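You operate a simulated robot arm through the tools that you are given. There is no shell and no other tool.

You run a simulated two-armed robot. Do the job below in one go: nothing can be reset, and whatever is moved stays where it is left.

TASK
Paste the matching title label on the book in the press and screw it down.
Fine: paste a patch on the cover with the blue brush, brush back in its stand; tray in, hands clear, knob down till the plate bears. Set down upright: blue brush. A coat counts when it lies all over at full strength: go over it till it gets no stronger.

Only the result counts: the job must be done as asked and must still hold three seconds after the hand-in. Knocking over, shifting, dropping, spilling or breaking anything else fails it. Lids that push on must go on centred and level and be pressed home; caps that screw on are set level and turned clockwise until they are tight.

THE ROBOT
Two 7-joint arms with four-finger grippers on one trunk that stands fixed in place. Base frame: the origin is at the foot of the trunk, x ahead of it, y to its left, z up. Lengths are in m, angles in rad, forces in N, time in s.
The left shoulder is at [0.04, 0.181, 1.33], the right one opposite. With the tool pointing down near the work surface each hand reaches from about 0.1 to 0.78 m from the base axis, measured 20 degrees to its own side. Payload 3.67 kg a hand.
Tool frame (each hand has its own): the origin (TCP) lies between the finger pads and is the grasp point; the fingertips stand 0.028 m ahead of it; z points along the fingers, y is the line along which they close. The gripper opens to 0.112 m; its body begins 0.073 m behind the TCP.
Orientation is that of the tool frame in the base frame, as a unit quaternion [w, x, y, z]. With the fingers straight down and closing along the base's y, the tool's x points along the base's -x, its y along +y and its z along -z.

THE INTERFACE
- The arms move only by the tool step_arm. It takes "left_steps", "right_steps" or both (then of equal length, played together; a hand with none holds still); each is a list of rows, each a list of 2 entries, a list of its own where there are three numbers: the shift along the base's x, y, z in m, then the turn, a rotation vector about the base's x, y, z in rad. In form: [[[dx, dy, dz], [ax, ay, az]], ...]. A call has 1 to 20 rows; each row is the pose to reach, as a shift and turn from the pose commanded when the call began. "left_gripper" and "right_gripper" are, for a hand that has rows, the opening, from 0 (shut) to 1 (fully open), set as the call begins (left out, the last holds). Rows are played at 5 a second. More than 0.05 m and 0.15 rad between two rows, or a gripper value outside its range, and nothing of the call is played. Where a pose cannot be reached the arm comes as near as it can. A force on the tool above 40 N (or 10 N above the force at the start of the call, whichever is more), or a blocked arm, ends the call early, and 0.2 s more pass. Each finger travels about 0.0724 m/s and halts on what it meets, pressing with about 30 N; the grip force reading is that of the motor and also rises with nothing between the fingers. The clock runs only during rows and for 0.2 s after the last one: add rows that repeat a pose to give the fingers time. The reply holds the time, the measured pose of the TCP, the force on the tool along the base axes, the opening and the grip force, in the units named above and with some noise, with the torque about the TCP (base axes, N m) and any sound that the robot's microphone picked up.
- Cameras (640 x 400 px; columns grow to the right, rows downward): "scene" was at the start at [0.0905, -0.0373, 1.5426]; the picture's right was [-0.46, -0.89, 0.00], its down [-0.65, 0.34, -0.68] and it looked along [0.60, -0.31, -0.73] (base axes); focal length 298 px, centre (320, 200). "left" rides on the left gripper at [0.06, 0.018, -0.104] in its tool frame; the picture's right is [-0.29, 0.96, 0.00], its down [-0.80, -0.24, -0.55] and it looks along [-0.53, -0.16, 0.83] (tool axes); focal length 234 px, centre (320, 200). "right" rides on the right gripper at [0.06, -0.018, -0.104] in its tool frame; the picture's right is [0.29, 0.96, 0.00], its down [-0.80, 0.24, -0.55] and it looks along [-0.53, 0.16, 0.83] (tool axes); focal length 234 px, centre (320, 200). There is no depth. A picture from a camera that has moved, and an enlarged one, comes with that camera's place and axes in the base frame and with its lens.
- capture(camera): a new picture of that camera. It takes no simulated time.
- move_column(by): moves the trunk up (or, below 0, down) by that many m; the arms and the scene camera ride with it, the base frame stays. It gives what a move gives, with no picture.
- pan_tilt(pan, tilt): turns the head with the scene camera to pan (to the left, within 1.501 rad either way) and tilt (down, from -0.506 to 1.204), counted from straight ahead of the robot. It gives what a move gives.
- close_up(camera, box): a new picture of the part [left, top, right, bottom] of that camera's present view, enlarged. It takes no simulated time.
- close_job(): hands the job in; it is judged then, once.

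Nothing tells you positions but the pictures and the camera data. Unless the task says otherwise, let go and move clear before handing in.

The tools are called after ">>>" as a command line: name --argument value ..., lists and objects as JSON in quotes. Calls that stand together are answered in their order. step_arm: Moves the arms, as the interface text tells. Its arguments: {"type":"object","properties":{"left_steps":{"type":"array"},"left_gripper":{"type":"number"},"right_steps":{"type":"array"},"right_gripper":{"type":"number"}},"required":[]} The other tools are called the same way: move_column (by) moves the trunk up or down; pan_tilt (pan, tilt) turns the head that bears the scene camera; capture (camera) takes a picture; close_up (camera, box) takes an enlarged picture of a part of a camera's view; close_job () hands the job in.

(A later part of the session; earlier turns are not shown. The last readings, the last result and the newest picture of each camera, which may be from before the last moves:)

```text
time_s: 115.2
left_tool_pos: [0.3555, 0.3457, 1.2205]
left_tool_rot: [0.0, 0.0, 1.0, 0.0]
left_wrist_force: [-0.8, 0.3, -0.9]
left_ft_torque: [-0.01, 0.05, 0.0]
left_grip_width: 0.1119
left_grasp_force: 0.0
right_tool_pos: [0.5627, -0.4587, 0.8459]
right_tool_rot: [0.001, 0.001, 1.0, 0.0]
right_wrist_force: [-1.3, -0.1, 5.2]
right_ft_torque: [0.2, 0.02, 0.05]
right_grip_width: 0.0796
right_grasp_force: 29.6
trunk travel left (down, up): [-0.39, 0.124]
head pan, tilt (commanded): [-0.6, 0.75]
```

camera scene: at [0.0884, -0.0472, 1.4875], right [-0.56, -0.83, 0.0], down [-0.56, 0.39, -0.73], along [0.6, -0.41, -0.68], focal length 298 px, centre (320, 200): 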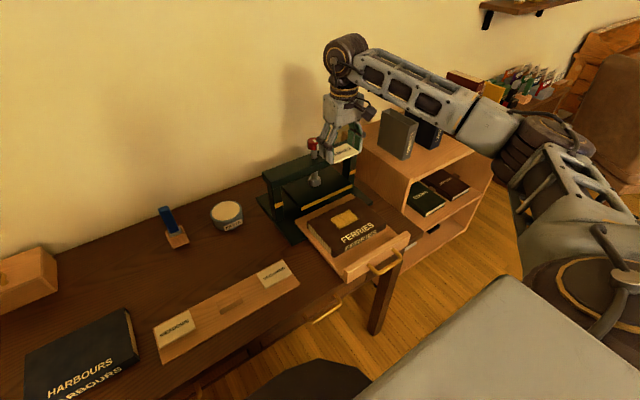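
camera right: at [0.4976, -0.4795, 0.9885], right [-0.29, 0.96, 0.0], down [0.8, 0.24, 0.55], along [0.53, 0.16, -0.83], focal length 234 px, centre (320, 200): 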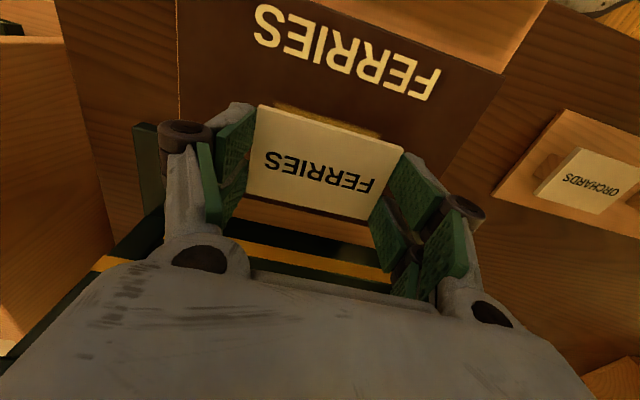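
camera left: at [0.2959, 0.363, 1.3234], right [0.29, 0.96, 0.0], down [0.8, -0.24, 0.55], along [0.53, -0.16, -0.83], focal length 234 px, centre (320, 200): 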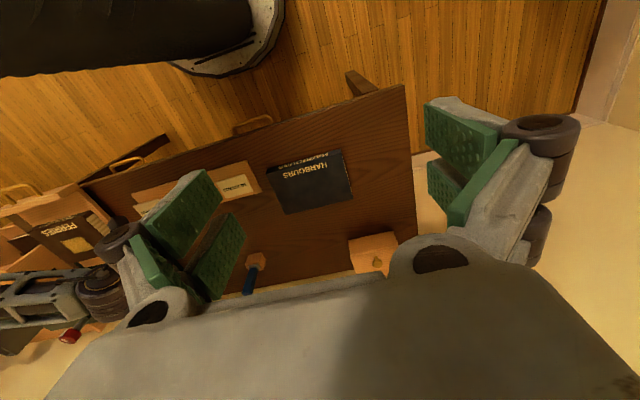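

Contact at 5 N. I'll open the fingers slightly to release the label.

>>> step_arm --right_steps '[[[0, 0, 0.0005], [0, 0, 0]], [[0, 0, 0.0005], [0, 0, 0]], [[0, 0, 0.0005], [0, 0, 0]], [[0, 0, 0.0005], [0, 0, 0]]]' --right_gripper 0.85

>>> close_up --camera "right" --box '[220, 60, 440, 240]'

>>> close_up --camera "scene" --box '[340, 190, 400, 240]'

```text
time_s: 116.2
left_tool_pos: [0.3558, 0.3447, 1.2195]
left_tool_rot: [-0.001, 0.001, 1.0, 0.001]
left_wrist_force: [-0.1, 0.1, -1.0]
left_ft_torque: [-0.01, -0.02, 0.01]
left_grip_width: 0.112
left_grasp_force: 0.0
right_tool_pos: [0.5629, -0.4602, 0.8463]
right_tool_rot: [0.001, 0.001, 1.0, 0.0]
right_wrist_force: [0.9, -0.6, 0.0]
right_ft_torque: [-0.01, 0.04, 0.03]
right_grip_width: 0.0954
right_grasp_force: 0.0
trunk travel left (down, up): [-0.39, 0.124]
head pan, tilt (commanded): [-0.6, 0.75]
```

```text
2.22 times, centred on (330, 150) of right
camera zoom: at [0.5032, -0.4788, 0.9495], right [-0.29, 0.96, 0.0], down [0.8, 0.24, 0.55], along [0.53, 0.16, -0.83], focal length 520 px, centre (298, 311)
```

zoom: 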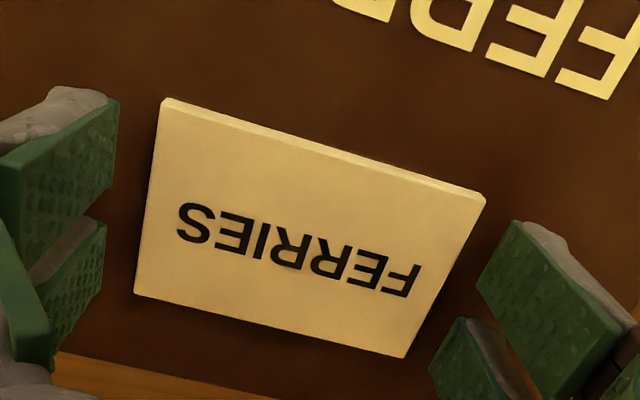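

```text
8.00 times, centred on (370, 215) of scene
camera zoom: at [0.0881, -0.0473, 1.4876], right [-0.57, -0.82, 0.0], down [-0.56, 0.39, -0.73], along [0.6, -0.41, -0.68], focal length 2388 px, centre (-80, 80)
```

zoom: 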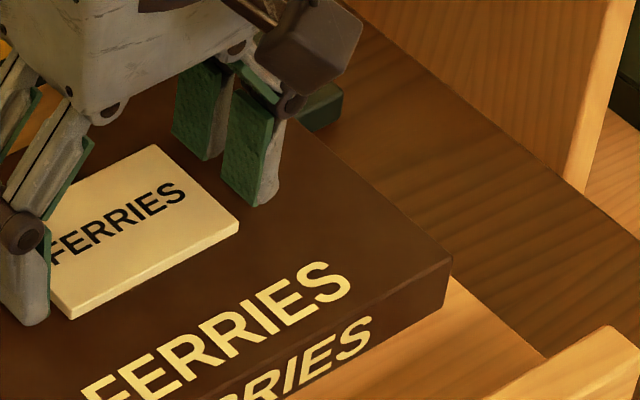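

The label lies flat and covers the whole patch. I'll retreat straight up and check it.

>>> step_arm --right_steps '[[[0, 0, 0.01], [0, 0, 0]], [[0, 0, 0.03], [0, 0, 0]], [[0, 0, 0.06], [0, 0, 0]], [[0, 0, 0.1], [0, 0, 0]], [[0, 0, 0.14], [0, 0, 0]], [[0, 0, 0.18], [0, 0, 0]]]'

>>> capture --camera "right"

>>> close_up --camera "scene" --box '[290, 170, 410, 280]'

>>> close_up --camera "scene" --box '[330, 195, 390, 245]'

```text
time_s: 117.6
left_tool_pos: [0.3557, 0.3457, 1.2192]
left_tool_rot: [0.0, 0.0, 1.0, 0.001]
left_wrist_force: [0.3, -0.8, 0.5]
left_ft_torque: [0.0, 0.0, -0.03]
left_grip_width: 0.1121
left_grasp_force: 0.0
right_tool_pos: [0.5617, -0.4616, 1.0259]
right_tool_rot: [0.0, 0.0, 1.0, 0.001]
right_wrist_force: [0.9, 0.6, 0.8]
right_ft_torque: [-0.02, -0.02, 0.0]
right_grip_width: 0.0952
right_grasp_force: 0.0
trunk travel left (down, up): [-0.39, 0.124]
head pan, tilt (commanded): [-0.6, 0.75]
```

```text
taken
camera right: at [0.5017, -0.479, 1.1291], right [-0.29, 0.96, 0.0], down [0.8, 0.24, 0.55], along [0.53, 0.16, -0.83], focal length 234 px, centre (320, 200)
```

right: 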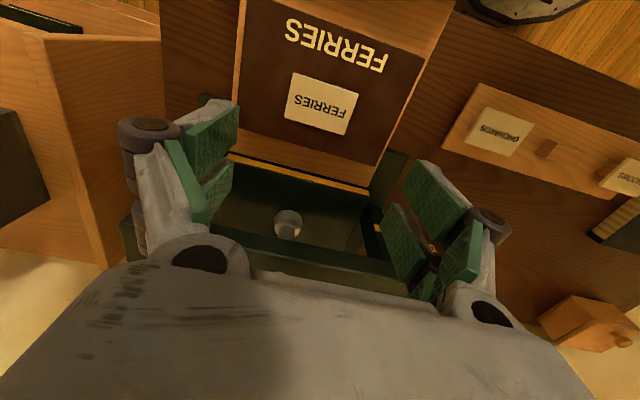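

```text
3.64 times, centred on (350, 225) of scene
camera zoom: at [0.0878, -0.047, 1.4876], right [-0.57, -0.82, 0.0], down [-0.56, 0.39, -0.73], along [0.6, -0.41, -0.68], focal length 1086 px, centre (211, 109)
```

zoom: 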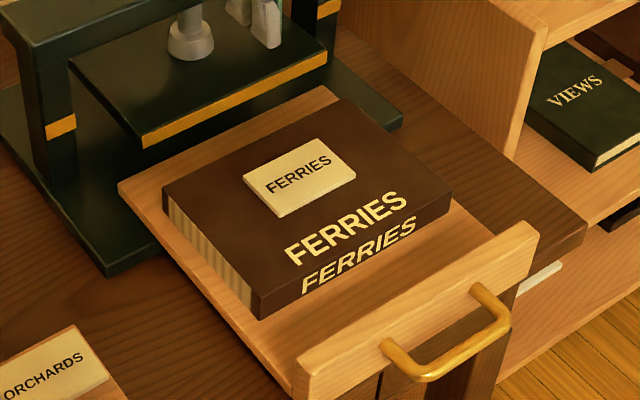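

```text
8.00 times, centred on (360, 220) of scene
camera zoom: at [0.0878, -0.047, 1.4876], right [-0.57, -0.82, 0.0], down [-0.56, 0.39, -0.73], along [0.6, -0.41, -0.68], focal length 2388 px, centre (0, 40)
```

zoom: 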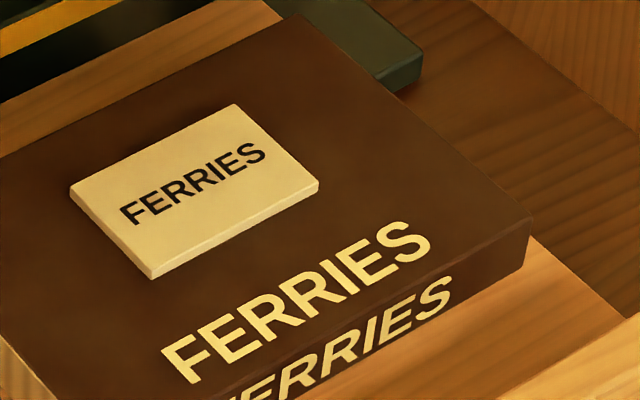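

The label sits cleanly on the cover with no paste showing. Before I push the tray in, I'll check that book plus label clear the underside of the plate.

>>> close_up --camera "right" --box '[200, 110, 400, 260]'

>>> close_up --camera "scene" --box '[260, 150, 380, 240]'

```text
2.67 times, centred on (300, 185) of right
camera zoom: at [0.5017, -0.479, 1.1291], right [-0.29, 0.96, 0.0], down [0.8, 0.24, 0.55], along [0.53, 0.16, -0.83], focal length 624 px, centre (373, 240)
```

zoom: 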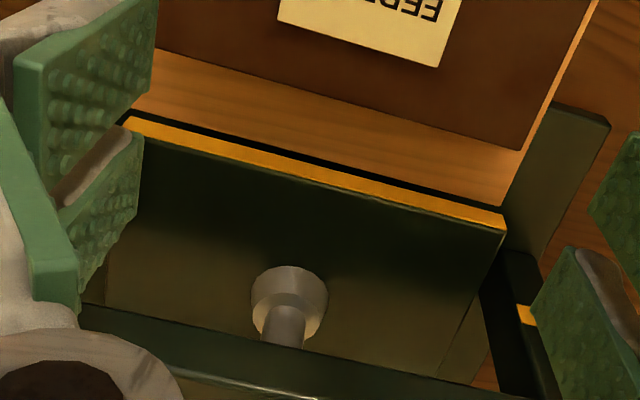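

```text
4.44 times, centred on (320, 195) of scene
camera zoom: at [0.0878, -0.047, 1.4876], right [-0.57, -0.82, 0.0], down [-0.56, 0.39, -0.73], along [0.6, -0.41, -0.68], focal length 1327 px, centre (320, 222)
```

zoom: 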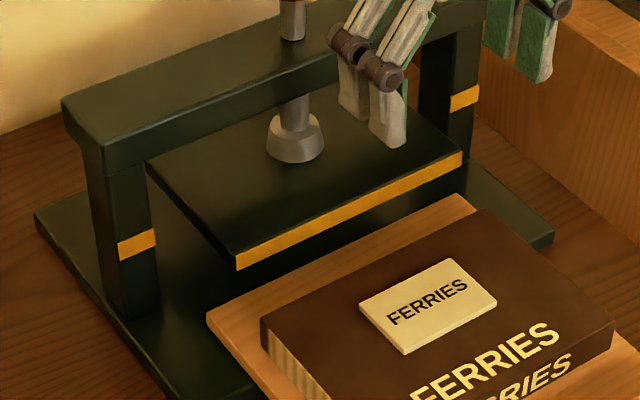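

The plate's underside is at about z 0.845 and the label top at about 0.827, so the tray can slide in. I'll close the hand and bring it in front of the tray handle, whose bar is near x 0.36, y -0.46, z 0.81.

>>> step_arm --right_steps '[[[-0.036, 0, 0], [0, 0, 0]], [[-0.072, 0, 0], [0, 0, 0]], [[-0.108, 0, 0], [0, 0, 0]], [[-0.144, 0, 0], [0, 0, 0]], [[-0.18, 0, 0], [0, 0, 0]], [[-0.216, 0, 0], [0, 0, 0]], [[-0.252, 0, 0], [0, 0, 0]], [[-0.285, 0, 0], [0, 0, 0]], [[-0.291, 0, -0.04], [0, 0, 0]], [[-0.291, 0, -0.08], [0, 0, 0]]]' --right_gripper 0.0

>>> capture --camera "scene"

>>> capture --camera "right"

```text
time_s: 119.8
left_tool_pos: [0.3574, 0.3432, 1.2201]
left_tool_rot: [0.0, 0.001, 1.0, 0.0]
left_wrist_force: [0.1, 0.0, -0.9]
left_ft_torque: [0.02, 0.03, -0.02]
left_grip_width: 0.112
left_grasp_force: 0.1
right_tool_pos: [0.2728, -0.463, 0.9459]
right_tool_rot: [-0.001, 0.001, 1.0, 0.001]
right_wrist_force: [0.5, -0.3, 0.0]
right_ft_torque: [0.05, -0.01, 0.0]
right_grip_width: 0.0
right_grasp_force: 29.7
trunk travel left (down, up): [-0.39, 0.124]
head pan, tilt (commanded): [-0.6, 0.75]
```

```text
taken
camera scene: at [0.0894, -0.0486, 1.4874], right [-0.57, -0.82, 0.0], down [-0.56, 0.39, -0.73], along [0.6, -0.41, -0.68], focal length 298 px, centre (320, 200)
```

scene: 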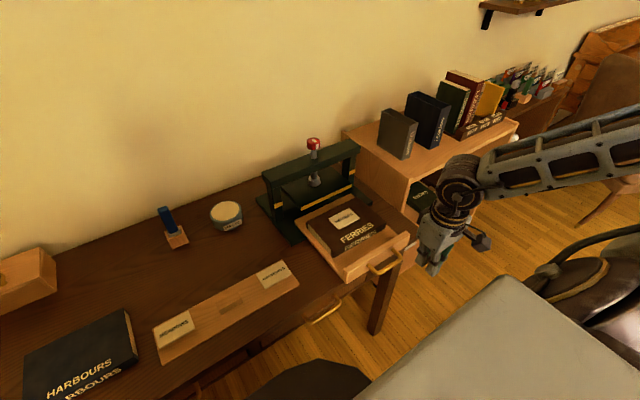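

```text
taken
camera right: at [0.2134, -0.4805, 1.0486], right [-0.29, 0.96, 0.0], down [0.8, 0.24, 0.55], along [0.53, 0.16, -0.83], focal length 234 px, centre (320, 200)
```

right: 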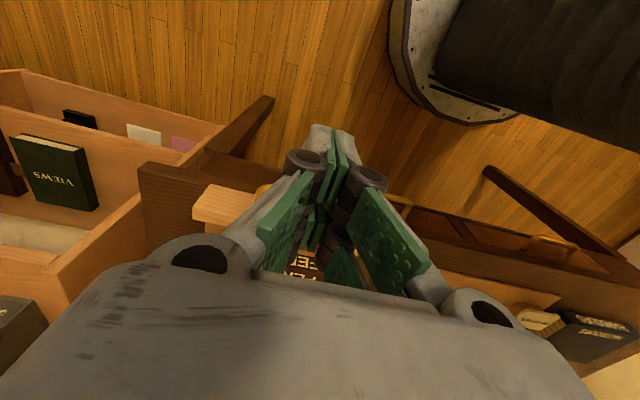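

>>> step_arm --right_steps '[[[0, 0.001, -0.04], [0, 0, 0]], [[0, 0.001, -0.08], [0, 0, 0]], [[0, 0.001, -0.115], [0, 0, 0]], [[0, 0.001, -0.126], [0, 0, 0]], [[0, 0.001, -0.126], [0, 0, 0]]]' --right_gripper 0.0

>>> close_up --camera "scene" --box '[330, 190, 458, 300]'

>>> capture --camera "right"

```text
time_s: 121.0
left_tool_pos: [0.3566, 0.3456, 1.2201]
left_tool_rot: [0.0, 0.0, 1.0, 0.0]
left_wrist_force: [0.2, -0.1, 0.2]
left_ft_torque: [-0.01, 0.0, 0.0]
left_grip_width: 0.1121
left_grasp_force: 0.1
right_tool_pos: [0.2725, -0.4579, 0.8189]
right_tool_rot: [0.0, 0.0, 1.0, 0.0]
right_wrist_force: [1.9, 0.2, 1.0]
right_ft_torque: [-0.02, -0.01, -0.01]
right_grip_width: 0.0001
right_grasp_force: 29.6
trunk travel left (down, up): [-0.39, 0.124]
head pan, tilt (commanded): [-0.6, 0.75]
```

```text
3.64 times, centred on (394, 245) of scene
camera zoom: at [0.0879, -0.0473, 1.4876], right [-0.57, -0.82, 0.0], down [-0.56, 0.39, -0.73], along [0.6, -0.41, -0.68], focal length 1086 px, centre (51, 36)
```

zoom: 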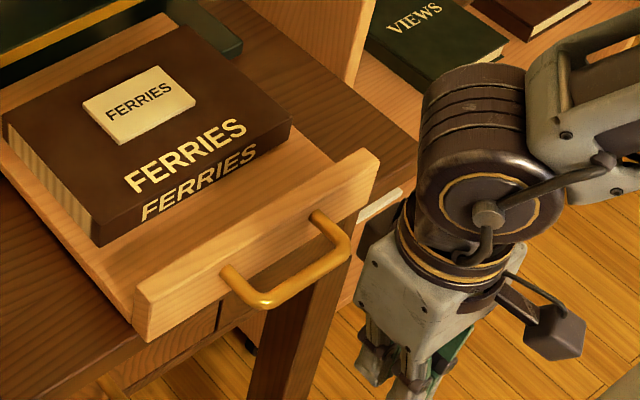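

```text
taken
camera right: at [0.2129, -0.4774, 0.9231], right [-0.29, 0.96, 0.0], down [0.8, 0.24, 0.55], along [0.53, 0.16, -0.83], focal length 234 px, centre (320, 200)
```

right: 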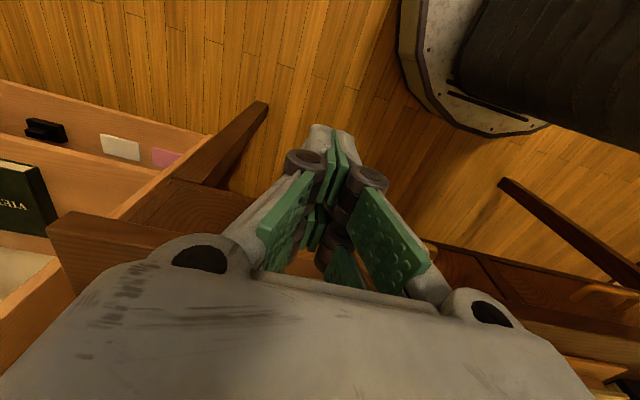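

The closed fingers are in front of the handle bar at the right height. I'll advance slowly until they touch the bar.

>>> step_arm --right_steps '[[[0.01, -0.002, 0], [0, 0, 0]], [[0.02, -0.003, 0], [0, 0, 0]], [[0.03, -0.003, 0], [0, 0, 0]], [[0.04, -0.003, 0], [0, 0, 0]], [[0.05, -0.003, 0], [0, 0, 0]], [[0.06, -0.003, 0], [0, 0, 0]]]'

>>> close_up --camera "scene" --box '[330, 190, 458, 300]'

```text
time_s: 122.4
left_tool_pos: [0.3568, 0.3453, 1.2204]
left_tool_rot: [0.0, 0.0, 1.0, 0.0]
left_wrist_force: [-0.1, 0.1, 0.3]
left_ft_torque: [0.01, 0.01, 0.0]
left_grip_width: 0.112
left_grasp_force: 0.0
right_tool_pos: [0.3315, -0.4619, 0.8196]
right_tool_rot: [0.0, 0.0, 1.0, 0.0]
right_wrist_force: [-1.5, 1.2, 0.5]
right_ft_torque: [0.03, 0.05, 0.04]
right_grip_width: 0.0
right_grasp_force: 29.8
trunk travel left (down, up): [-0.39, 0.124]
head pan, tilt (commanded): [-0.6, 0.75]
```

```text
3.64 times, centred on (394, 245) of scene
camera zoom: at [0.0881, -0.0475, 1.4876], right [-0.57, -0.82, 0.0], down [-0.56, 0.39, -0.73], along [0.6, -0.41, -0.68], focal length 1086 px, centre (51, 36)
```

zoom: 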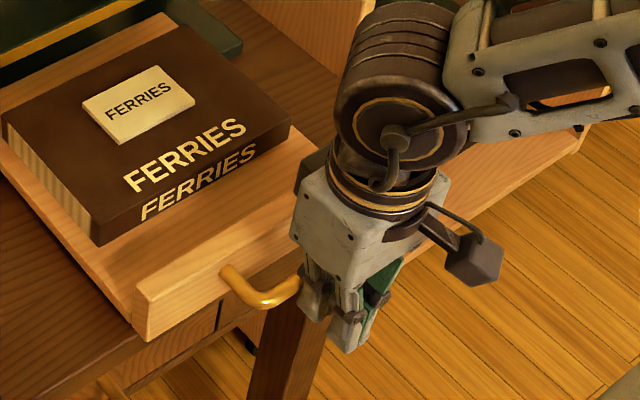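

>>> step_arm --right_steps '[[[0.01, 0, 0], [0, 0, 0]], [[0.02, 0, 0], [0, 0, 0]], [[0.03, 0, 0], [0, 0, 0]], [[0.04, 0, 0], [0, 0, 0]]]'

>>> close_up --camera "scene" --box '[310, 180, 438, 290]'

```text
time_s: 123.4
left_tool_pos: [0.3559, 0.3449, 1.2195]
left_tool_rot: [0.0, 0.0, 1.0, 0.0]
left_wrist_force: [-0.3, 0.1, 0.3]
left_ft_torque: [0.0, -0.01, 0.0]
left_grip_width: 0.1118
left_grasp_force: 0.1
right_tool_pos: [0.3724, -0.4614, 0.8207]
right_tool_rot: [0.001, 0.0, 1.0, 0.0]
right_wrist_force: [-1.4, -0.2, -1.2]
right_ft_torque: [-0.03, 0.01, 0.0]
right_grip_width: 0.0001
right_grasp_force: 29.9
trunk travel left (down, up): [-0.39, 0.124]
head pan, tilt (commanded): [-0.6, 0.75]
```

```text
3.64 times, centred on (374, 235) of scene
camera zoom: at [0.0883, -0.0476, 1.4875], right [-0.57, -0.82, 0.0], down [-0.56, 0.39, -0.73], along [0.6, -0.41, -0.68], focal length 1086 px, centre (124, 73)
```

zoom: 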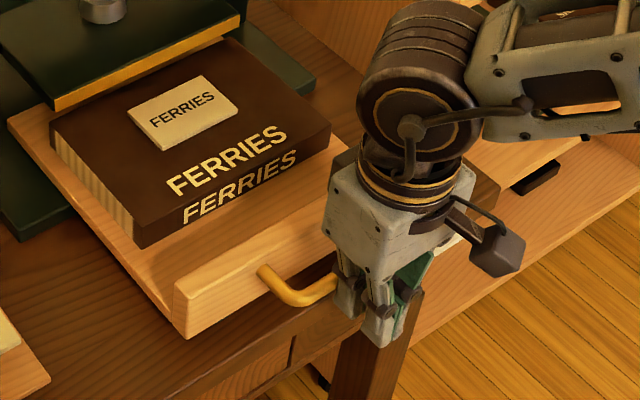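

The tray is gliding in with the hand, and the book is about to pass under the plate. I'll continue slowly.

>>> step_arm --right_steps '[[[0.01, 0, 0], [0, 0, 0]], [[0.02, 0, 0], [0, 0, 0]], [[0.03, 0, 0], [0, 0, 0]], [[0.04, 0, 0], [0, 0, 0]], [[0.05, 0, 0], [0, 0, 0]]]'

>>> close_up --camera "scene" --box '[270, 150, 398, 270]'

```text
time_s: 124.6
left_tool_pos: [0.3566, 0.344, 1.2189]
left_tool_rot: [0.0, 0.0, 1.0, 0.0]
left_wrist_force: [0.4, 0.6, 0.0]
left_ft_torque: [-0.02, 0.02, 0.0]
left_grip_width: 0.1119
left_grasp_force: 0.1
right_tool_pos: [0.4229, -0.4622, 0.8187]
right_tool_rot: [-0.001, 0.001, 1.0, -0.001]
right_wrist_force: [-2.2, 0.0, -0.5]
right_ft_torque: [-0.03, 0.03, 0.03]
right_grip_width: 0.0
right_grasp_force: 30.5
trunk travel left (down, up): [-0.39, 0.124]
head pan, tilt (commanded): [-0.6, 0.75]
```

```text
3.33 times, centred on (334, 210) of scene
camera zoom: at [0.0883, -0.0476, 1.4875], right [-0.57, -0.82, 0.0], down [-0.56, 0.39, -0.73], along [0.6, -0.41, -0.68], focal length 995 px, centre (273, 167)
```

zoom: 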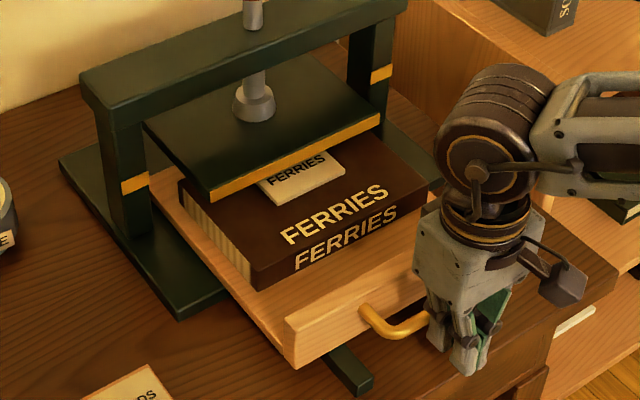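

>>> step_arm --right_steps '[[[0.01, 0, 0], [0, 0, 0]], [[0.02, 0, 0], [0, 0, 0]], [[0.03, 0, 0], [0, 0, 0]], [[0.04, 0, 0], [0, 0, 0]], [[0.05, 0, 0], [0, 0, 0]]]'

>>> close_up --camera "scene" --box '[270, 150, 398, 270]'

```text
time_s: 125.8
left_tool_pos: [0.3569, 0.3458, 1.2192]
left_tool_rot: [-0.001, 0.0, 1.0, 0.0]
left_wrist_force: [1.1, -0.5, 0.2]
left_ft_torque: [-0.03, 0.0, 0.0]
left_grip_width: 0.1119
left_grasp_force: 0.0
right_tool_pos: [0.472, -0.4624, 0.8209]
right_tool_rot: [0.0, 0.0, 1.0, 0.0]
right_wrist_force: [-1.8, -1.1, 0.1]
right_ft_torque: [0.02, 0.01, -0.01]
right_grip_width: 0.0001
right_grasp_force: 30.1
trunk travel left (down, up): [-0.39, 0.124]
head pan, tilt (commanded): [-0.6, 0.75]
```

```text
3.33 times, centred on (334, 210) of scene
camera zoom: at [0.0882, -0.0474, 1.4876], right [-0.57, -0.82, 0.0], down [-0.56, 0.39, -0.73], along [0.6, -0.41, -0.68], focal length 995 px, centre (273, 167)
```

zoom: 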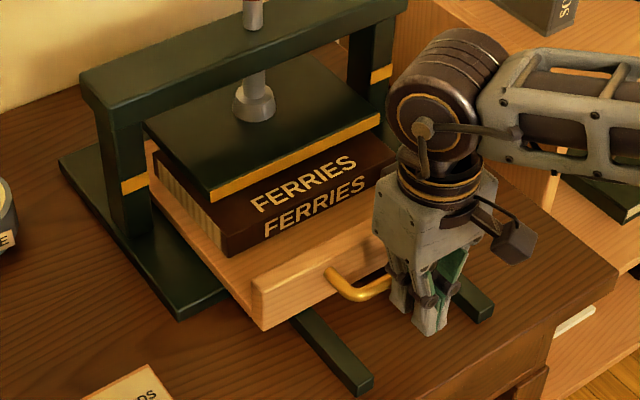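

>>> step_arm --right_steps '[[[0.008, 0, 0], [0, 0, 0]], [[0.016, 0, 0], [0, 0, 0]], [[0.024, 0, 0], [0, 0, 0]]]'

>>> close_up --camera "scene" --box '[270, 150, 398, 270]'

```text
time_s: 126.6
left_tool_pos: [0.3561, 0.3455, 1.2206]
left_tool_rot: [-0.001, 0.0, 1.0, 0.0]
left_wrist_force: [-0.1, 0.0, 0.5]
left_ft_torque: [0.02, 0.03, -0.02]
left_grip_width: 0.1119
left_grasp_force: 0.1
right_tool_pos: [0.4956, -0.4612, 0.8215]
right_tool_rot: [0.001, 0.001, 1.0, 0.0]
right_wrist_force: [-1.2, 0.0, 0.5]
right_ft_torque: [0.02, 0.01, 0.04]
right_grip_width: 0.0
right_grasp_force: 29.8
trunk travel left (down, up): [-0.39, 0.124]
head pan, tilt (commanded): [-0.6, 0.75]
```

```text
3.33 times, centred on (334, 210) of scene
camera zoom: at [0.0881, -0.0473, 1.4876], right [-0.57, -0.82, 0.0], down [-0.56, 0.39, -0.73], along [0.6, -0.41, -0.68], focal length 995 px, centre (273, 167)
```

zoom: 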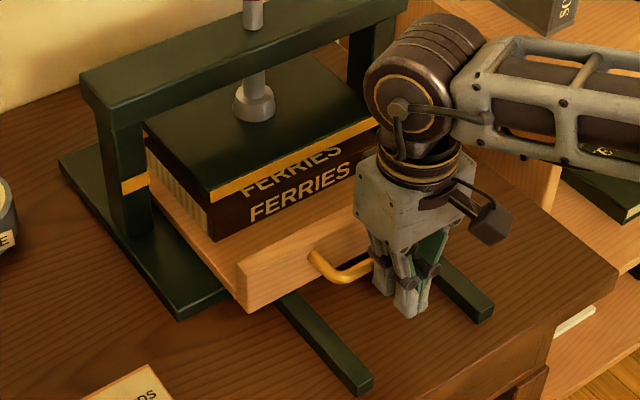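

The book is nearly fully under the plate. I'll continue in small steps to find the end stop.

>>> step_arm --right_steps '[[[0.004, 0, 0], [0, 0, 0]], [[0.008, 0, 0], [0, 0, 0]], [[0.012, 0, 0], [0, 0, 0]]]'

>>> close_up --camera "scene" --box '[270, 150, 398, 270]'

```text
time_s: 127.4
left_tool_pos: [0.3558, 0.3445, 1.2198]
left_tool_rot: [0.0, 0.0, 1.0, 0.0]
left_wrist_force: [0.4, -0.2, 0.4]
left_ft_torque: [0.01, 0.02, -0.02]
left_grip_width: 0.1121
left_grasp_force: 0.1
right_tool_pos: [0.5063, -0.4627, 0.8198]
right_tool_rot: [-0.001, -0.001, 1.0, 0.0]
right_wrist_force: [-4.5, 0.5, -1.4]
right_ft_torque: [0.01, 0.04, 0.03]
right_grip_width: 0.0
right_grasp_force: 29.5
trunk travel left (down, up): [-0.39, 0.124]
head pan, tilt (commanded): [-0.6, 0.75]
```

```text
3.33 times, centred on (334, 210) of scene
camera zoom: at [0.0875, -0.0473, 1.4876], right [-0.57, -0.82, 0.0], down [-0.56, 0.39, -0.73], along [0.6, -0.41, -0.68], focal length 995 px, centre (273, 167)
```

zoom: 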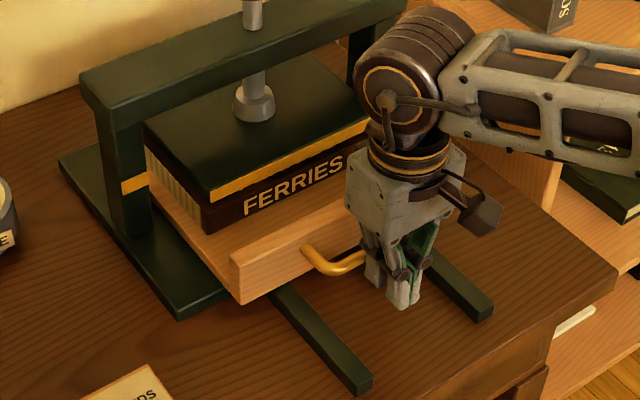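

>>> step_arm --right_steps '[[[0.002, 0, 0], [0, 0, 0]], [[0.004, 0, 0], [0, 0, 0]]]'

```text
time_s: 128.0
left_tool_pos: [0.3534, 0.3453, 1.2216]
left_tool_rot: [0.002, 0.0, 1.0, 0.001]
left_wrist_force: [-0.1, -0.2, 0.3]
left_ft_torque: [0.01, 0.0, -0.04]
left_grip_width: 0.1117
left_grasp_force: 0.0
right_tool_pos: [0.5059, -0.4613, 0.82]
right_tool_rot: [-0.003, 0.0, 1.0, -0.001]
right_wrist_force: [-33.3, -0.7, 4.0]
right_ft_torque: [-0.16, -0.05, 0.05]
right_grip_width: 0.006
right_grasp_force: 35.7
trunk travel left (down, up): [-0.39, 0.124]
head pan, tilt (commanded): [-0.6, 0.75]
```

The stop is reached (33 N at x 0.506): the tray is fully in. I'll back away straight and check.

>>> step_arm --right_steps '[[[-0.004, 0, 0], [0, 0, 0]], [[-0.02, 0, 0], [0, 0, 0]], [[-0.05, 0, 0], [0, 0, 0]], [[-0.08, 0, 0], [0, 0, 0]], [[-0.11, 0, 0.02], [0, 0, 0]], [[-0.12, 0, 0.06], [0, 0, 0]], [[-0.13, 0, 0.1], [0, 0, 0]]]'

>>> close_up --camera "scene" --box '[250, 120, 410, 270]'

>>> capture --camera "scene"

```text
time_s: 129.6
left_tool_pos: [0.3558, 0.3464, 1.22]
left_tool_rot: [-0.001, 0.0, 1.0, -0.001]
left_wrist_force: [-0.7, 0.1, 0.5]
left_ft_torque: [0.0, -0.02, -0.01]
left_grip_width: 0.1122
left_grasp_force: 0.1
right_tool_pos: [0.3811, -0.4606, 0.9198]
right_tool_rot: [0.0, -0.001, 1.0, 0.001]
right_wrist_force: [0.7, 0.4, -0.5]
right_ft_torque: [0.0, 0.01, 0.03]
right_grip_width: 0.0
right_grasp_force: 35.2
trunk travel left (down, up): [-0.39, 0.124]
head pan, tilt (commanded): [-0.6, 0.75]
```

```text
2.67 times, centred on (330, 195) of scene
camera zoom: at [0.0876, -0.0463, 1.4877], right [-0.57, -0.82, 0.0], down [-0.56, 0.38, -0.73], along [0.6, -0.41, -0.68], focal length 796 px, centre (293, 213)
```

zoom: 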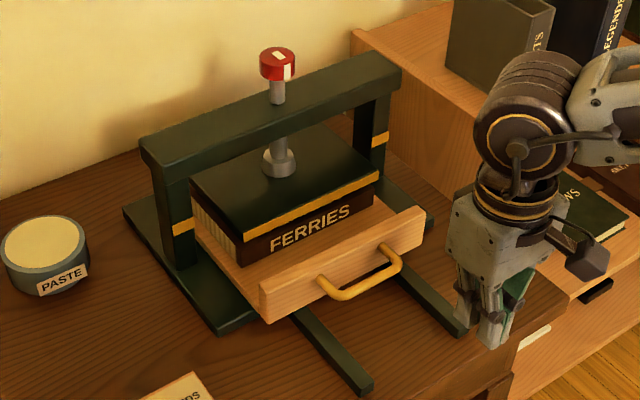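

```text
taken
camera scene: at [0.0876, -0.0463, 1.4877], right [-0.57, -0.82, 0.0], down [-0.56, 0.38, -0.73], along [0.6, -0.41, -0.68], focal length 298 px, centre (320, 200)
```

scene: 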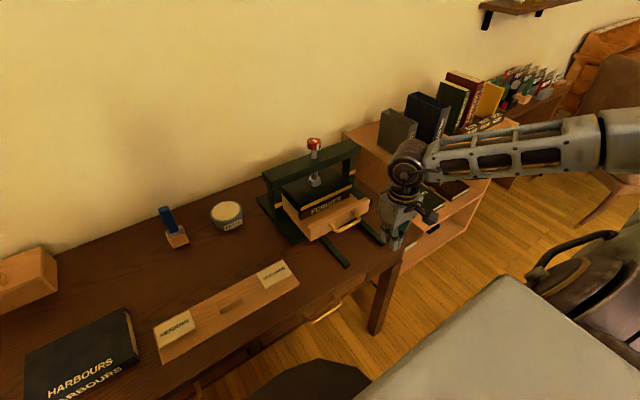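

The tray is fully home with the book centred under the plate. Now the knob: I'll go up and forward to look at it from above with the wrist camera.

>>> step_arm --right_steps '[[[0, 0, 0.04], [0, 0, 0]], [[0, 0, 0.08], [0, 0, 0]], [[0, 0, 0.12], [0, 0, 0]], [[0, 0, 0.16], [0, 0, 0]], [[0, 0, 0.2], [0, 0, 0]], [[0.04, 0, 0.215], [0, 0, 0]], [[0.08, 0, 0.215], [0, 0, 0]], [[0.12, 0, 0.215], [0, 0, 0]], [[0.16, 0, 0.215], [0, 0, 0]], [[0.2, -0.001, 0.215], [0, 0, 0]], [[0.24, -0.002, 0.215], [0, 0, 0]], [[0.26, -0.002, 0.215], [0, 0, 0]]]' --right_gripper 1.0

>>> capture --camera "right"

>>> capture --camera "scene"

```text
time_s: 132.2
left_tool_pos: [0.3581, 0.3462, 1.2194]
left_tool_rot: [-0.001, -0.001, 1.0, 0.001]
left_wrist_force: [0.7, 0.0, 0.3]
left_ft_torque: [-0.02, 0.04, 0.0]
left_grip_width: 0.112
left_grasp_force: 0.1
right_tool_pos: [0.6453, -0.4639, 1.1355]
right_tool_rot: [0.0, 0.001, 1.0, -0.001]
right_wrist_force: [-0.1, 0.4, 0.7]
right_ft_torque: [-0.01, 0.01, 0.05]
right_grip_width: 0.1119
right_grasp_force: 0.0
trunk travel left (down, up): [-0.39, 0.124]
head pan, tilt (commanded): [-0.6, 0.75]
```

```text
taken
camera right: at [0.5854, -0.4818, 1.2386], right [-0.29, 0.96, 0.0], down [0.8, 0.24, 0.55], along [0.53, 0.16, -0.83], focal length 234 px, centre (320, 200)
```

right: 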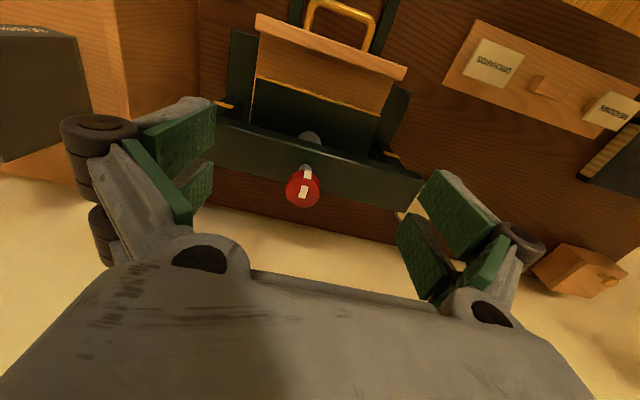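

```text
taken
camera scene: at [0.0896, -0.0466, 1.4875], right [-0.57, -0.82, 0.0], down [-0.56, 0.39, -0.73], along [0.6, -0.41, -0.68], focal length 298 px, centre (320, 200)
```

scene: 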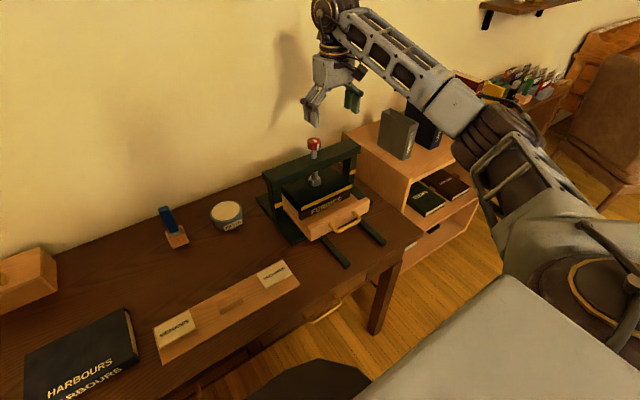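

>>> close_up --camera "right" --box '[250, 110, 378, 220]'

>>> close_up --camera "scene" --box '[280, 120, 350, 195]'

```text
3.64 times, centred on (314, 165) of right
camera zoom: at [0.5854, -0.4818, 1.2386], right [-0.29, 0.96, 0.0], down [0.8, 0.24, 0.55], along [0.53, 0.16, -0.83], focal length 852 px, centre (342, 327)
```

zoom: 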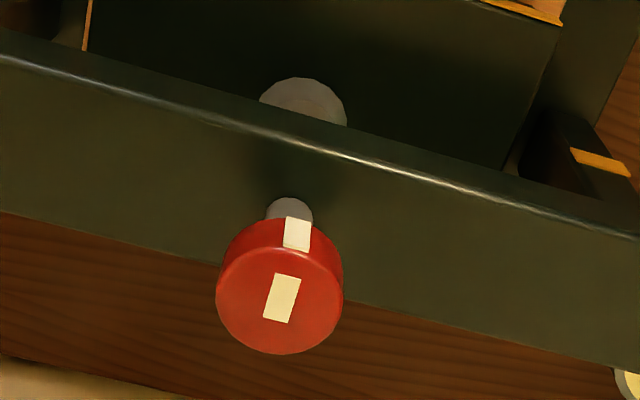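

```text
5.33 times, centred on (315, 158) of scene
camera zoom: at [0.0896, -0.0466, 1.4875], right [-0.57, -0.82, 0.0], down [-0.56, 0.39, -0.73], along [0.6, -0.41, -0.68], focal length 1592 px, centre (347, 427)
```

zoom: 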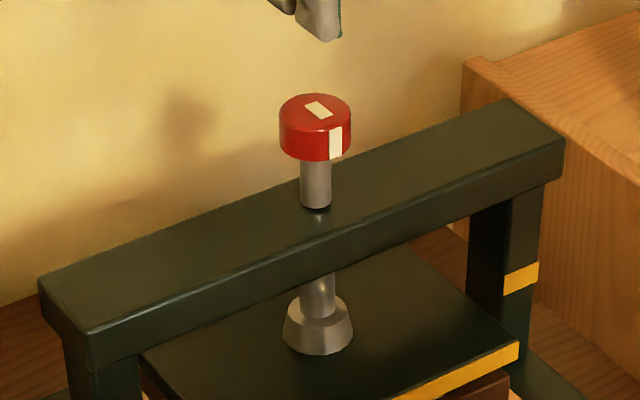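

The knob is about 39 mm across, centred near (0.722, -0.460), from z ≈ 0.996 to 1.018; the crossbar top is near 0.96. I'll move directly above it to verify the centring.

>>> step_arm --right_steps '[[[0.02, 0.001, 0], [0, 0, 0]], [[0.04, 0.002, 0], [0, 0, 0]], [[0.06, 0.003, -0.02], [0, 0, 0]], [[0.0767, 0.004, -0.04], [0, 0, 0]], [[0.0767, 0.004, -0.06], [0, 0, 0]], [[0.0767, 0.004, -0.072], [0, 0, 0]], [[0.0767, 0.004, -0.072], [0, 0, 0]]]' --right_gripper 1.0

>>> capture --camera "right"

>>> close_up --camera "scene" --box '[270, 90, 360, 180]'

```text
time_s: 133.8
left_tool_pos: [0.3575, 0.3447, 1.2198]
left_tool_rot: [0.0, 0.0, 1.0, 0.0]
left_wrist_force: [0.9, -0.5, -0.5]
left_ft_torque: [0.0, -0.02, 0.02]
left_grip_width: 0.1121
left_grasp_force: 0.1
right_tool_pos: [0.7148, -0.4593, 1.0853]
right_tool_rot: [0.001, 0.004, 1.0, -0.001]
right_wrist_force: [1.2, -0.5, 0.6]
right_ft_torque: [0.0, 0.01, 0.03]
right_grip_width: 0.1119
right_grasp_force: 0.1
right hand out of reach, approached as far as the arm can: row 4, 5, 6, 7
trunk travel left (down, up): [-0.39, 0.124]
head pan, tilt (commanded): [-0.6, 0.75]
```

```text
taken
camera right: at [0.655, -0.4775, 1.1897], right [-0.28, 0.96, 0.0], down [0.8, 0.24, 0.55], along [0.53, 0.16, -0.83], focal length 234 px, centre (320, 200)
```

right: 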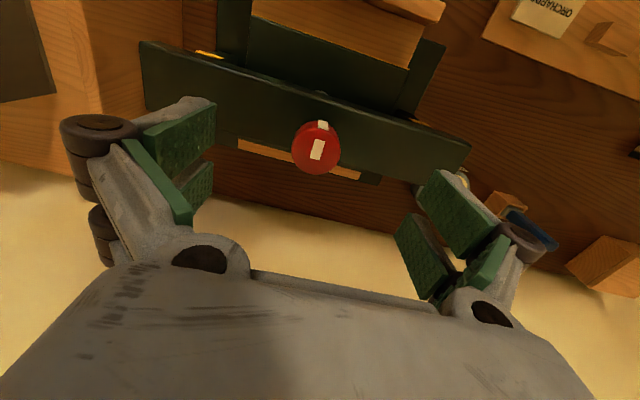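

```text
4.44 times, centred on (315, 135) of scene
camera zoom: at [0.0883, -0.0473, 1.4875], right [-0.57, -0.82, 0.0], down [-0.56, 0.39, -0.73], along [0.6, -0.41, -0.68], focal length 1327 px, centre (342, 489)
```

zoom: 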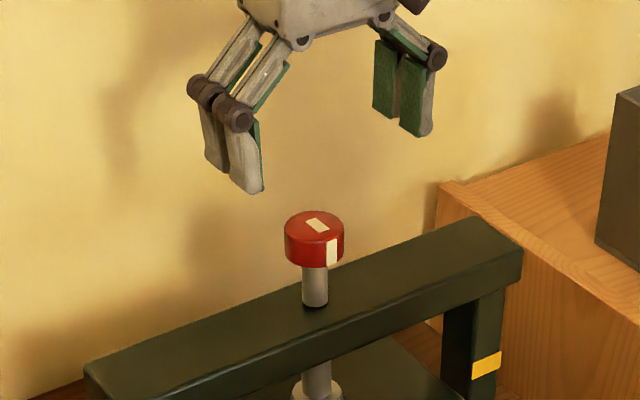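

The knob lies just at the edge of reach at this trunk height; the forearm slopes upward to the wrist. Raising the trunk should help, so I'll lift it 0.08 m and bring the hand down again.

>>> move_column --by 0.08

>>> step_arm --right_steps '[[[0.002, 0, -0.025], [0, 0, 0]], [[0.004, 0, -0.05], [0, 0, 0]], [[0.006, 0, -0.075], [0, 0, 0]], [[0.007, 0, -0.095], [0, 0, 0]], [[0.007, 0, -0.105], [0, 0, 0]], [[0.007, 0, -0.105], [0, 0, 0]]]' --right_gripper 1.0

>>> capture --camera "right"

>>> capture --camera "scene"

```text
time_s: 134.9
left_tool_pos: [0.3558, 0.3461, 1.2996]
left_tool_rot: [0.0, 0.0, 1.0, 0.0]
left_wrist_force: [0.2, 0.3, -1.2]
left_ft_torque: [0.0, -0.01, -0.02]
left_grip_width: 0.112
left_grasp_force: 0.1
right_tool_pos: [0.7146, -0.4604, 1.1674]
right_tool_rot: [0.0, 0.003, 1.0, 0.0]
right_wrist_force: [0.1, -0.7, 0.4]
right_ft_torque: [-0.01, 0.03, 0.0]
right_grip_width: 0.1119
right_grasp_force: 0.1
trunk travel left (down, up): [-0.47, 0.044]
head pan, tilt (commanded): [-0.6, 0.75]
```

```text
time_s: 136.3
left_tool_pos: [0.357, 0.3458, 1.3007]
left_tool_rot: [0.001, -0.001, 1.0, 0.0]
left_wrist_force: [0.8, 0.9, 0.3]
left_ft_torque: [0.01, -0.02, 0.01]
left_grip_width: 0.1122
left_grasp_force: 0.1
right_tool_pos: [0.7094, -0.4673, 1.074]
right_tool_rot: [0.001, 0.003, 1.0, -0.001]
right_wrist_force: [0.0, 0.0, -0.2]
right_ft_torque: [0.02, 0.0, 0.0]
right_grip_width: 0.112
right_grasp_force: 0.1
right hand out of reach, approached as far as the arm can: row 2, 3, 4, 5, 6
trunk travel left (down, up): [-0.47, 0.044]
head pan, tilt (commanded): [-0.6, 0.75]
```

```text
taken
camera right: at [0.6502, -0.4839, 1.1775], right [-0.28, 0.96, 0.0], down [0.8, 0.23, 0.56], along [0.53, 0.15, -0.83], focal length 234 px, centre (320, 200)
```

right: 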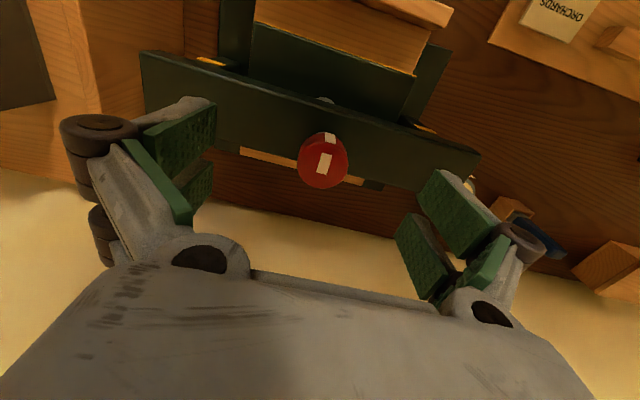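

```text
taken
camera scene: at [0.0883, -0.0478, 1.5686], right [-0.57, -0.82, 0.0], down [-0.56, 0.39, -0.73], along [0.6, -0.41, -0.68], focal length 298 px, centre (320, 200)
```

scene: 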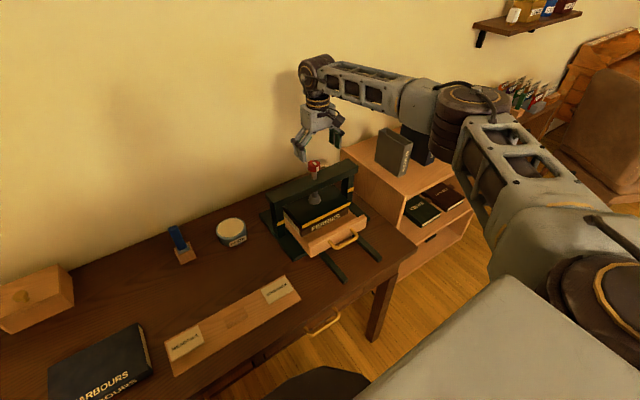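

Still short by about 1 cm, so I'll use a small forward tilt instead. I'll raise the hand, lower the trunk again, then tilt 0.12 rad and come over the knob.

>>> step_arm --right_steps '[[[0, 0, 0.03], [0, 0, 0]], [[0, 0, 0.06], [0, 0, 0]], [[-0.01, 0, 0.09], [0, 0, 0]], [[-0.02, 0, 0.1], [0, 0, 0]]]'

>>> move_column --by -0.08

>>> step_arm --right_steps '[[[0.005, 0.002, 0.0], [0, -0.04, 0]], [[0.01, 0.004, 0.0], [0, -0.08, 0]], [[0.02, 0.006, 0.0], [0, -0.12, 0]], [[0.029, 0.006, 0.0], [0, -0.12, 0]], [[0.029, 0.006, -0.02], [0, -0.12, 0]], [[0.029, 0.006, -0.03], [0, -0.12, 0]], [[0.029, 0.006, -0.03], [0, -0.12, 0]]]'

>>> capture --camera "right"

```text
time_s: 137.3
left_tool_pos: [0.3558, 0.3453, 1.301]
left_tool_rot: [0.0, 0.0, 1.0, 0.0]
left_wrist_force: [-0.5, 0.0, 0.1]
left_ft_torque: [0.0, 0.01, 0.04]
left_grip_width: 0.1122
left_grasp_force: 0.0
right_tool_pos: [0.6894, -0.4639, 1.1769]
right_tool_rot: [0.001, 0.003, 1.0, 0.0]
right_wrist_force: [-0.5, -0.2, 0.0]
right_ft_torque: [0.03, -0.03, 0.03]
right_grip_width: 0.1118
right_grasp_force: 0.0
trunk travel left (down, up): [-0.47, 0.044]
head pan, tilt (commanded): [-0.6, 0.75]
```

```text
time_s: 138.5
left_tool_pos: [0.3567, 0.3452, 1.2196]
left_tool_rot: [0.0, 0.0, 1.0, 0.0]
left_wrist_force: [0.6, -0.5, 0.2]
left_ft_torque: [0.02, 0.01, 0.02]
left_grip_width: 0.1119
left_grasp_force: 0.1
right_tool_pos: [0.6898, -0.4638, 1.0951]
right_tool_rot: [0.001, 0.004, 1.0, -0.001]
right_wrist_force: [0.8, 0.9, 0.6]
right_ft_torque: [-0.01, 0.0, -0.04]
right_grip_width: 0.112
right_grasp_force: 0.1
trunk travel left (down, up): [-0.39, 0.124]
head pan, tilt (commanded): [-0.6, 0.75]
```

```text
time_s: 140.1
left_tool_pos: [0.3562, 0.3448, 1.2189]
left_tool_rot: [0.0, 0.001, 1.0, -0.001]
left_wrist_force: [-0.6, 0.9, 0.6]
left_ft_torque: [0.03, 0.02, 0.01]
left_grip_width: 0.1122
left_grasp_force: 0.0
right_tool_pos: [0.72, -0.4587, 1.065]
right_tool_rot: [0.061, 0.004, 0.998, -0.001]
right_wrist_force: [0.1, 0.3, 0.1]
right_ft_torque: [0.0, 0.02, 0.0]
right_grip_width: 0.112
right_grasp_force: 0.1
trunk travel left (down, up): [-0.39, 0.124]
head pan, tilt (commanded): [-0.6, 0.75]
```

```text
taken
camera right: at [0.6476, -0.4762, 1.1608], right [-0.28, 0.96, -0.04], down [0.73, 0.24, 0.65], along [0.63, 0.16, -0.76], focal length 234 px, centre (320, 200)
```

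right: 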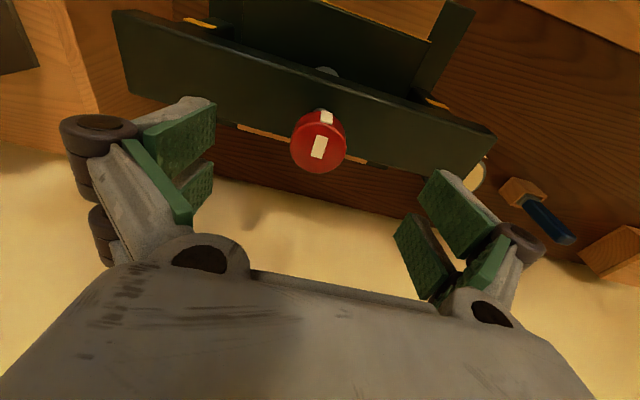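

Reached without a limit. Let me check the knob centring from here.

>>> close_up --camera "right" --box '[270, 90, 370, 190]'

>>> close_up --camera "scene" --box '[270, 90, 360, 180]'

```text
4.00 times, centred on (320, 140) of right
camera zoom: at [0.6476, -0.4762, 1.1608], right [-0.28, 0.96, -0.04], down [0.73, 0.24, 0.65], along [0.63, 0.16, -0.76], focal length 937 px, centre (320, 440)
```

zoom: 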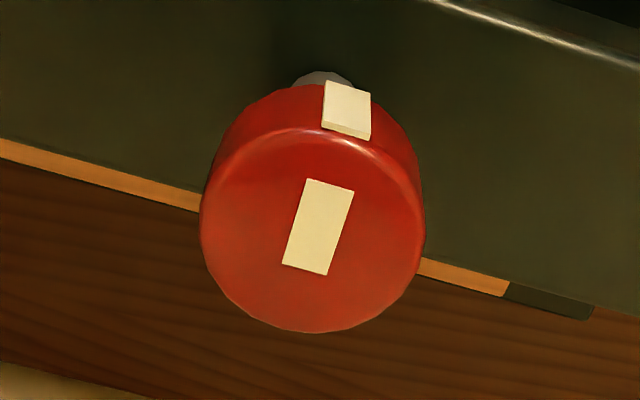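

```text
4.44 times, centred on (315, 135) of scene
camera zoom: at [0.0882, -0.0471, 1.4876], right [-0.57, -0.82, 0.0], down [-0.56, 0.39, -0.73], along [0.6, -0.41, -0.68], focal length 1327 px, centre (342, 489)
```

zoom: 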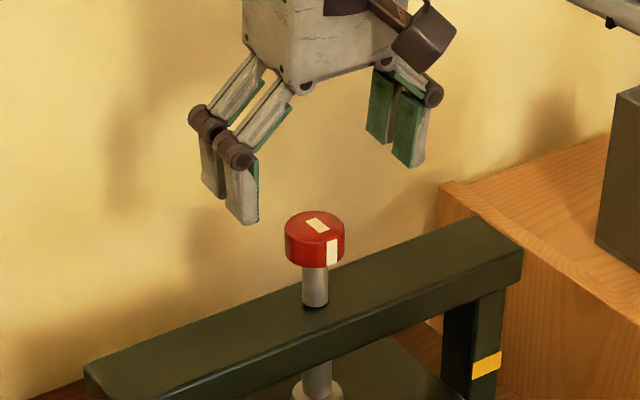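

The knob axis is at (0.7215, -0.461). I'll pre-rotate the hand 0.7 rad counter-clockwise about the vertical and then come down around the knob.

>>> step_arm --right_steps '[[[0.0015, -0.0023, 0], [0, 0, 0.14]], [[0.0015, -0.0023, 0], [0, 0, 0.28]], [[0.0015, -0.0023, 0], [0, 0, 0.42]], [[0.0015, -0.0023, 0], [0, 0, 0.56]], [[0.0015, -0.0023, 0], [0, 0, 0.7]], [[0.0015, -0.0023, -0.015], [0, 0, 0.7]], [[0.0015, -0.0023, -0.03], [0, 0, 0.7]], [[0.0015, -0.0023, -0.046], [0, 0, 0.7]], [[0.0015, -0.0023, -0.046], [0, 0, 0.7]]]' --right_gripper 1.0

>>> capture --camera "right"

>>> close_up --camera "scene" --box '[270, 90, 360, 180]'

```text
time_s: 142.1
left_tool_pos: [0.356, 0.3446, 1.2205]
left_tool_rot: [0.0, 0.001, 1.0, 0.0]
left_wrist_force: [0.3, -0.2, -0.1]
left_ft_torque: [0.04, -0.03, 0.0]
left_grip_width: 0.112
left_grasp_force: 0.1
right_tool_pos: [0.6049, -0.3635, 1.062]
right_tool_rot: [0.068, -0.223, 0.972, -0.016]
right_wrist_force: [-0.3, -1.1, 0.8]
right_ft_torque: [0.0, -0.03, -0.02]
right_grip_width: 0.1123
right_grasp_force: 0.0
right hand out of reach, approached as far as the arm can: row 1, 2, 3, 4, 5, 6, 7, 8, 9
trunk travel left (down, up): [-0.39, 0.124]
head pan, tilt (commanded): [-0.6, 0.75]
```

```text
taken
camera right: at [0.5447, -0.406, 1.1583], right [-0.67, 0.74, -0.09], down [0.53, 0.56, 0.63], along [0.52, 0.37, -0.77], focal length 234 px, centre (320, 200)
```

right: 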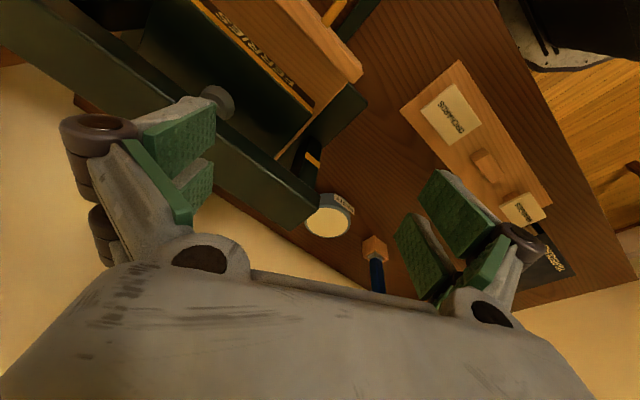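

```text
4.44 times, centred on (315, 135) of scene
camera zoom: at [0.0877, -0.0475, 1.4876], right [-0.57, -0.82, 0.0], down [-0.56, 0.39, -0.73], along [0.6, -0.41, -0.68], focal length 1327 px, centre (342, 489)
```

zoom: 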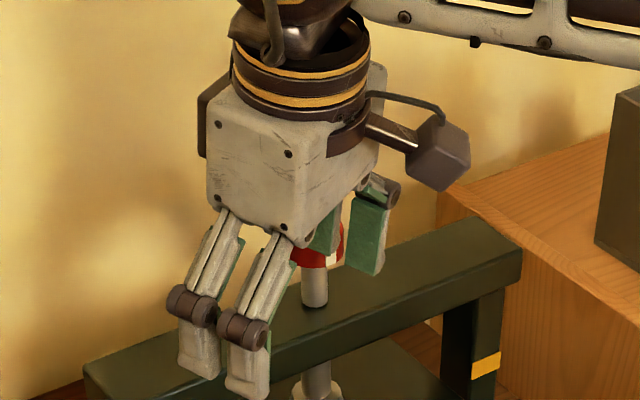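

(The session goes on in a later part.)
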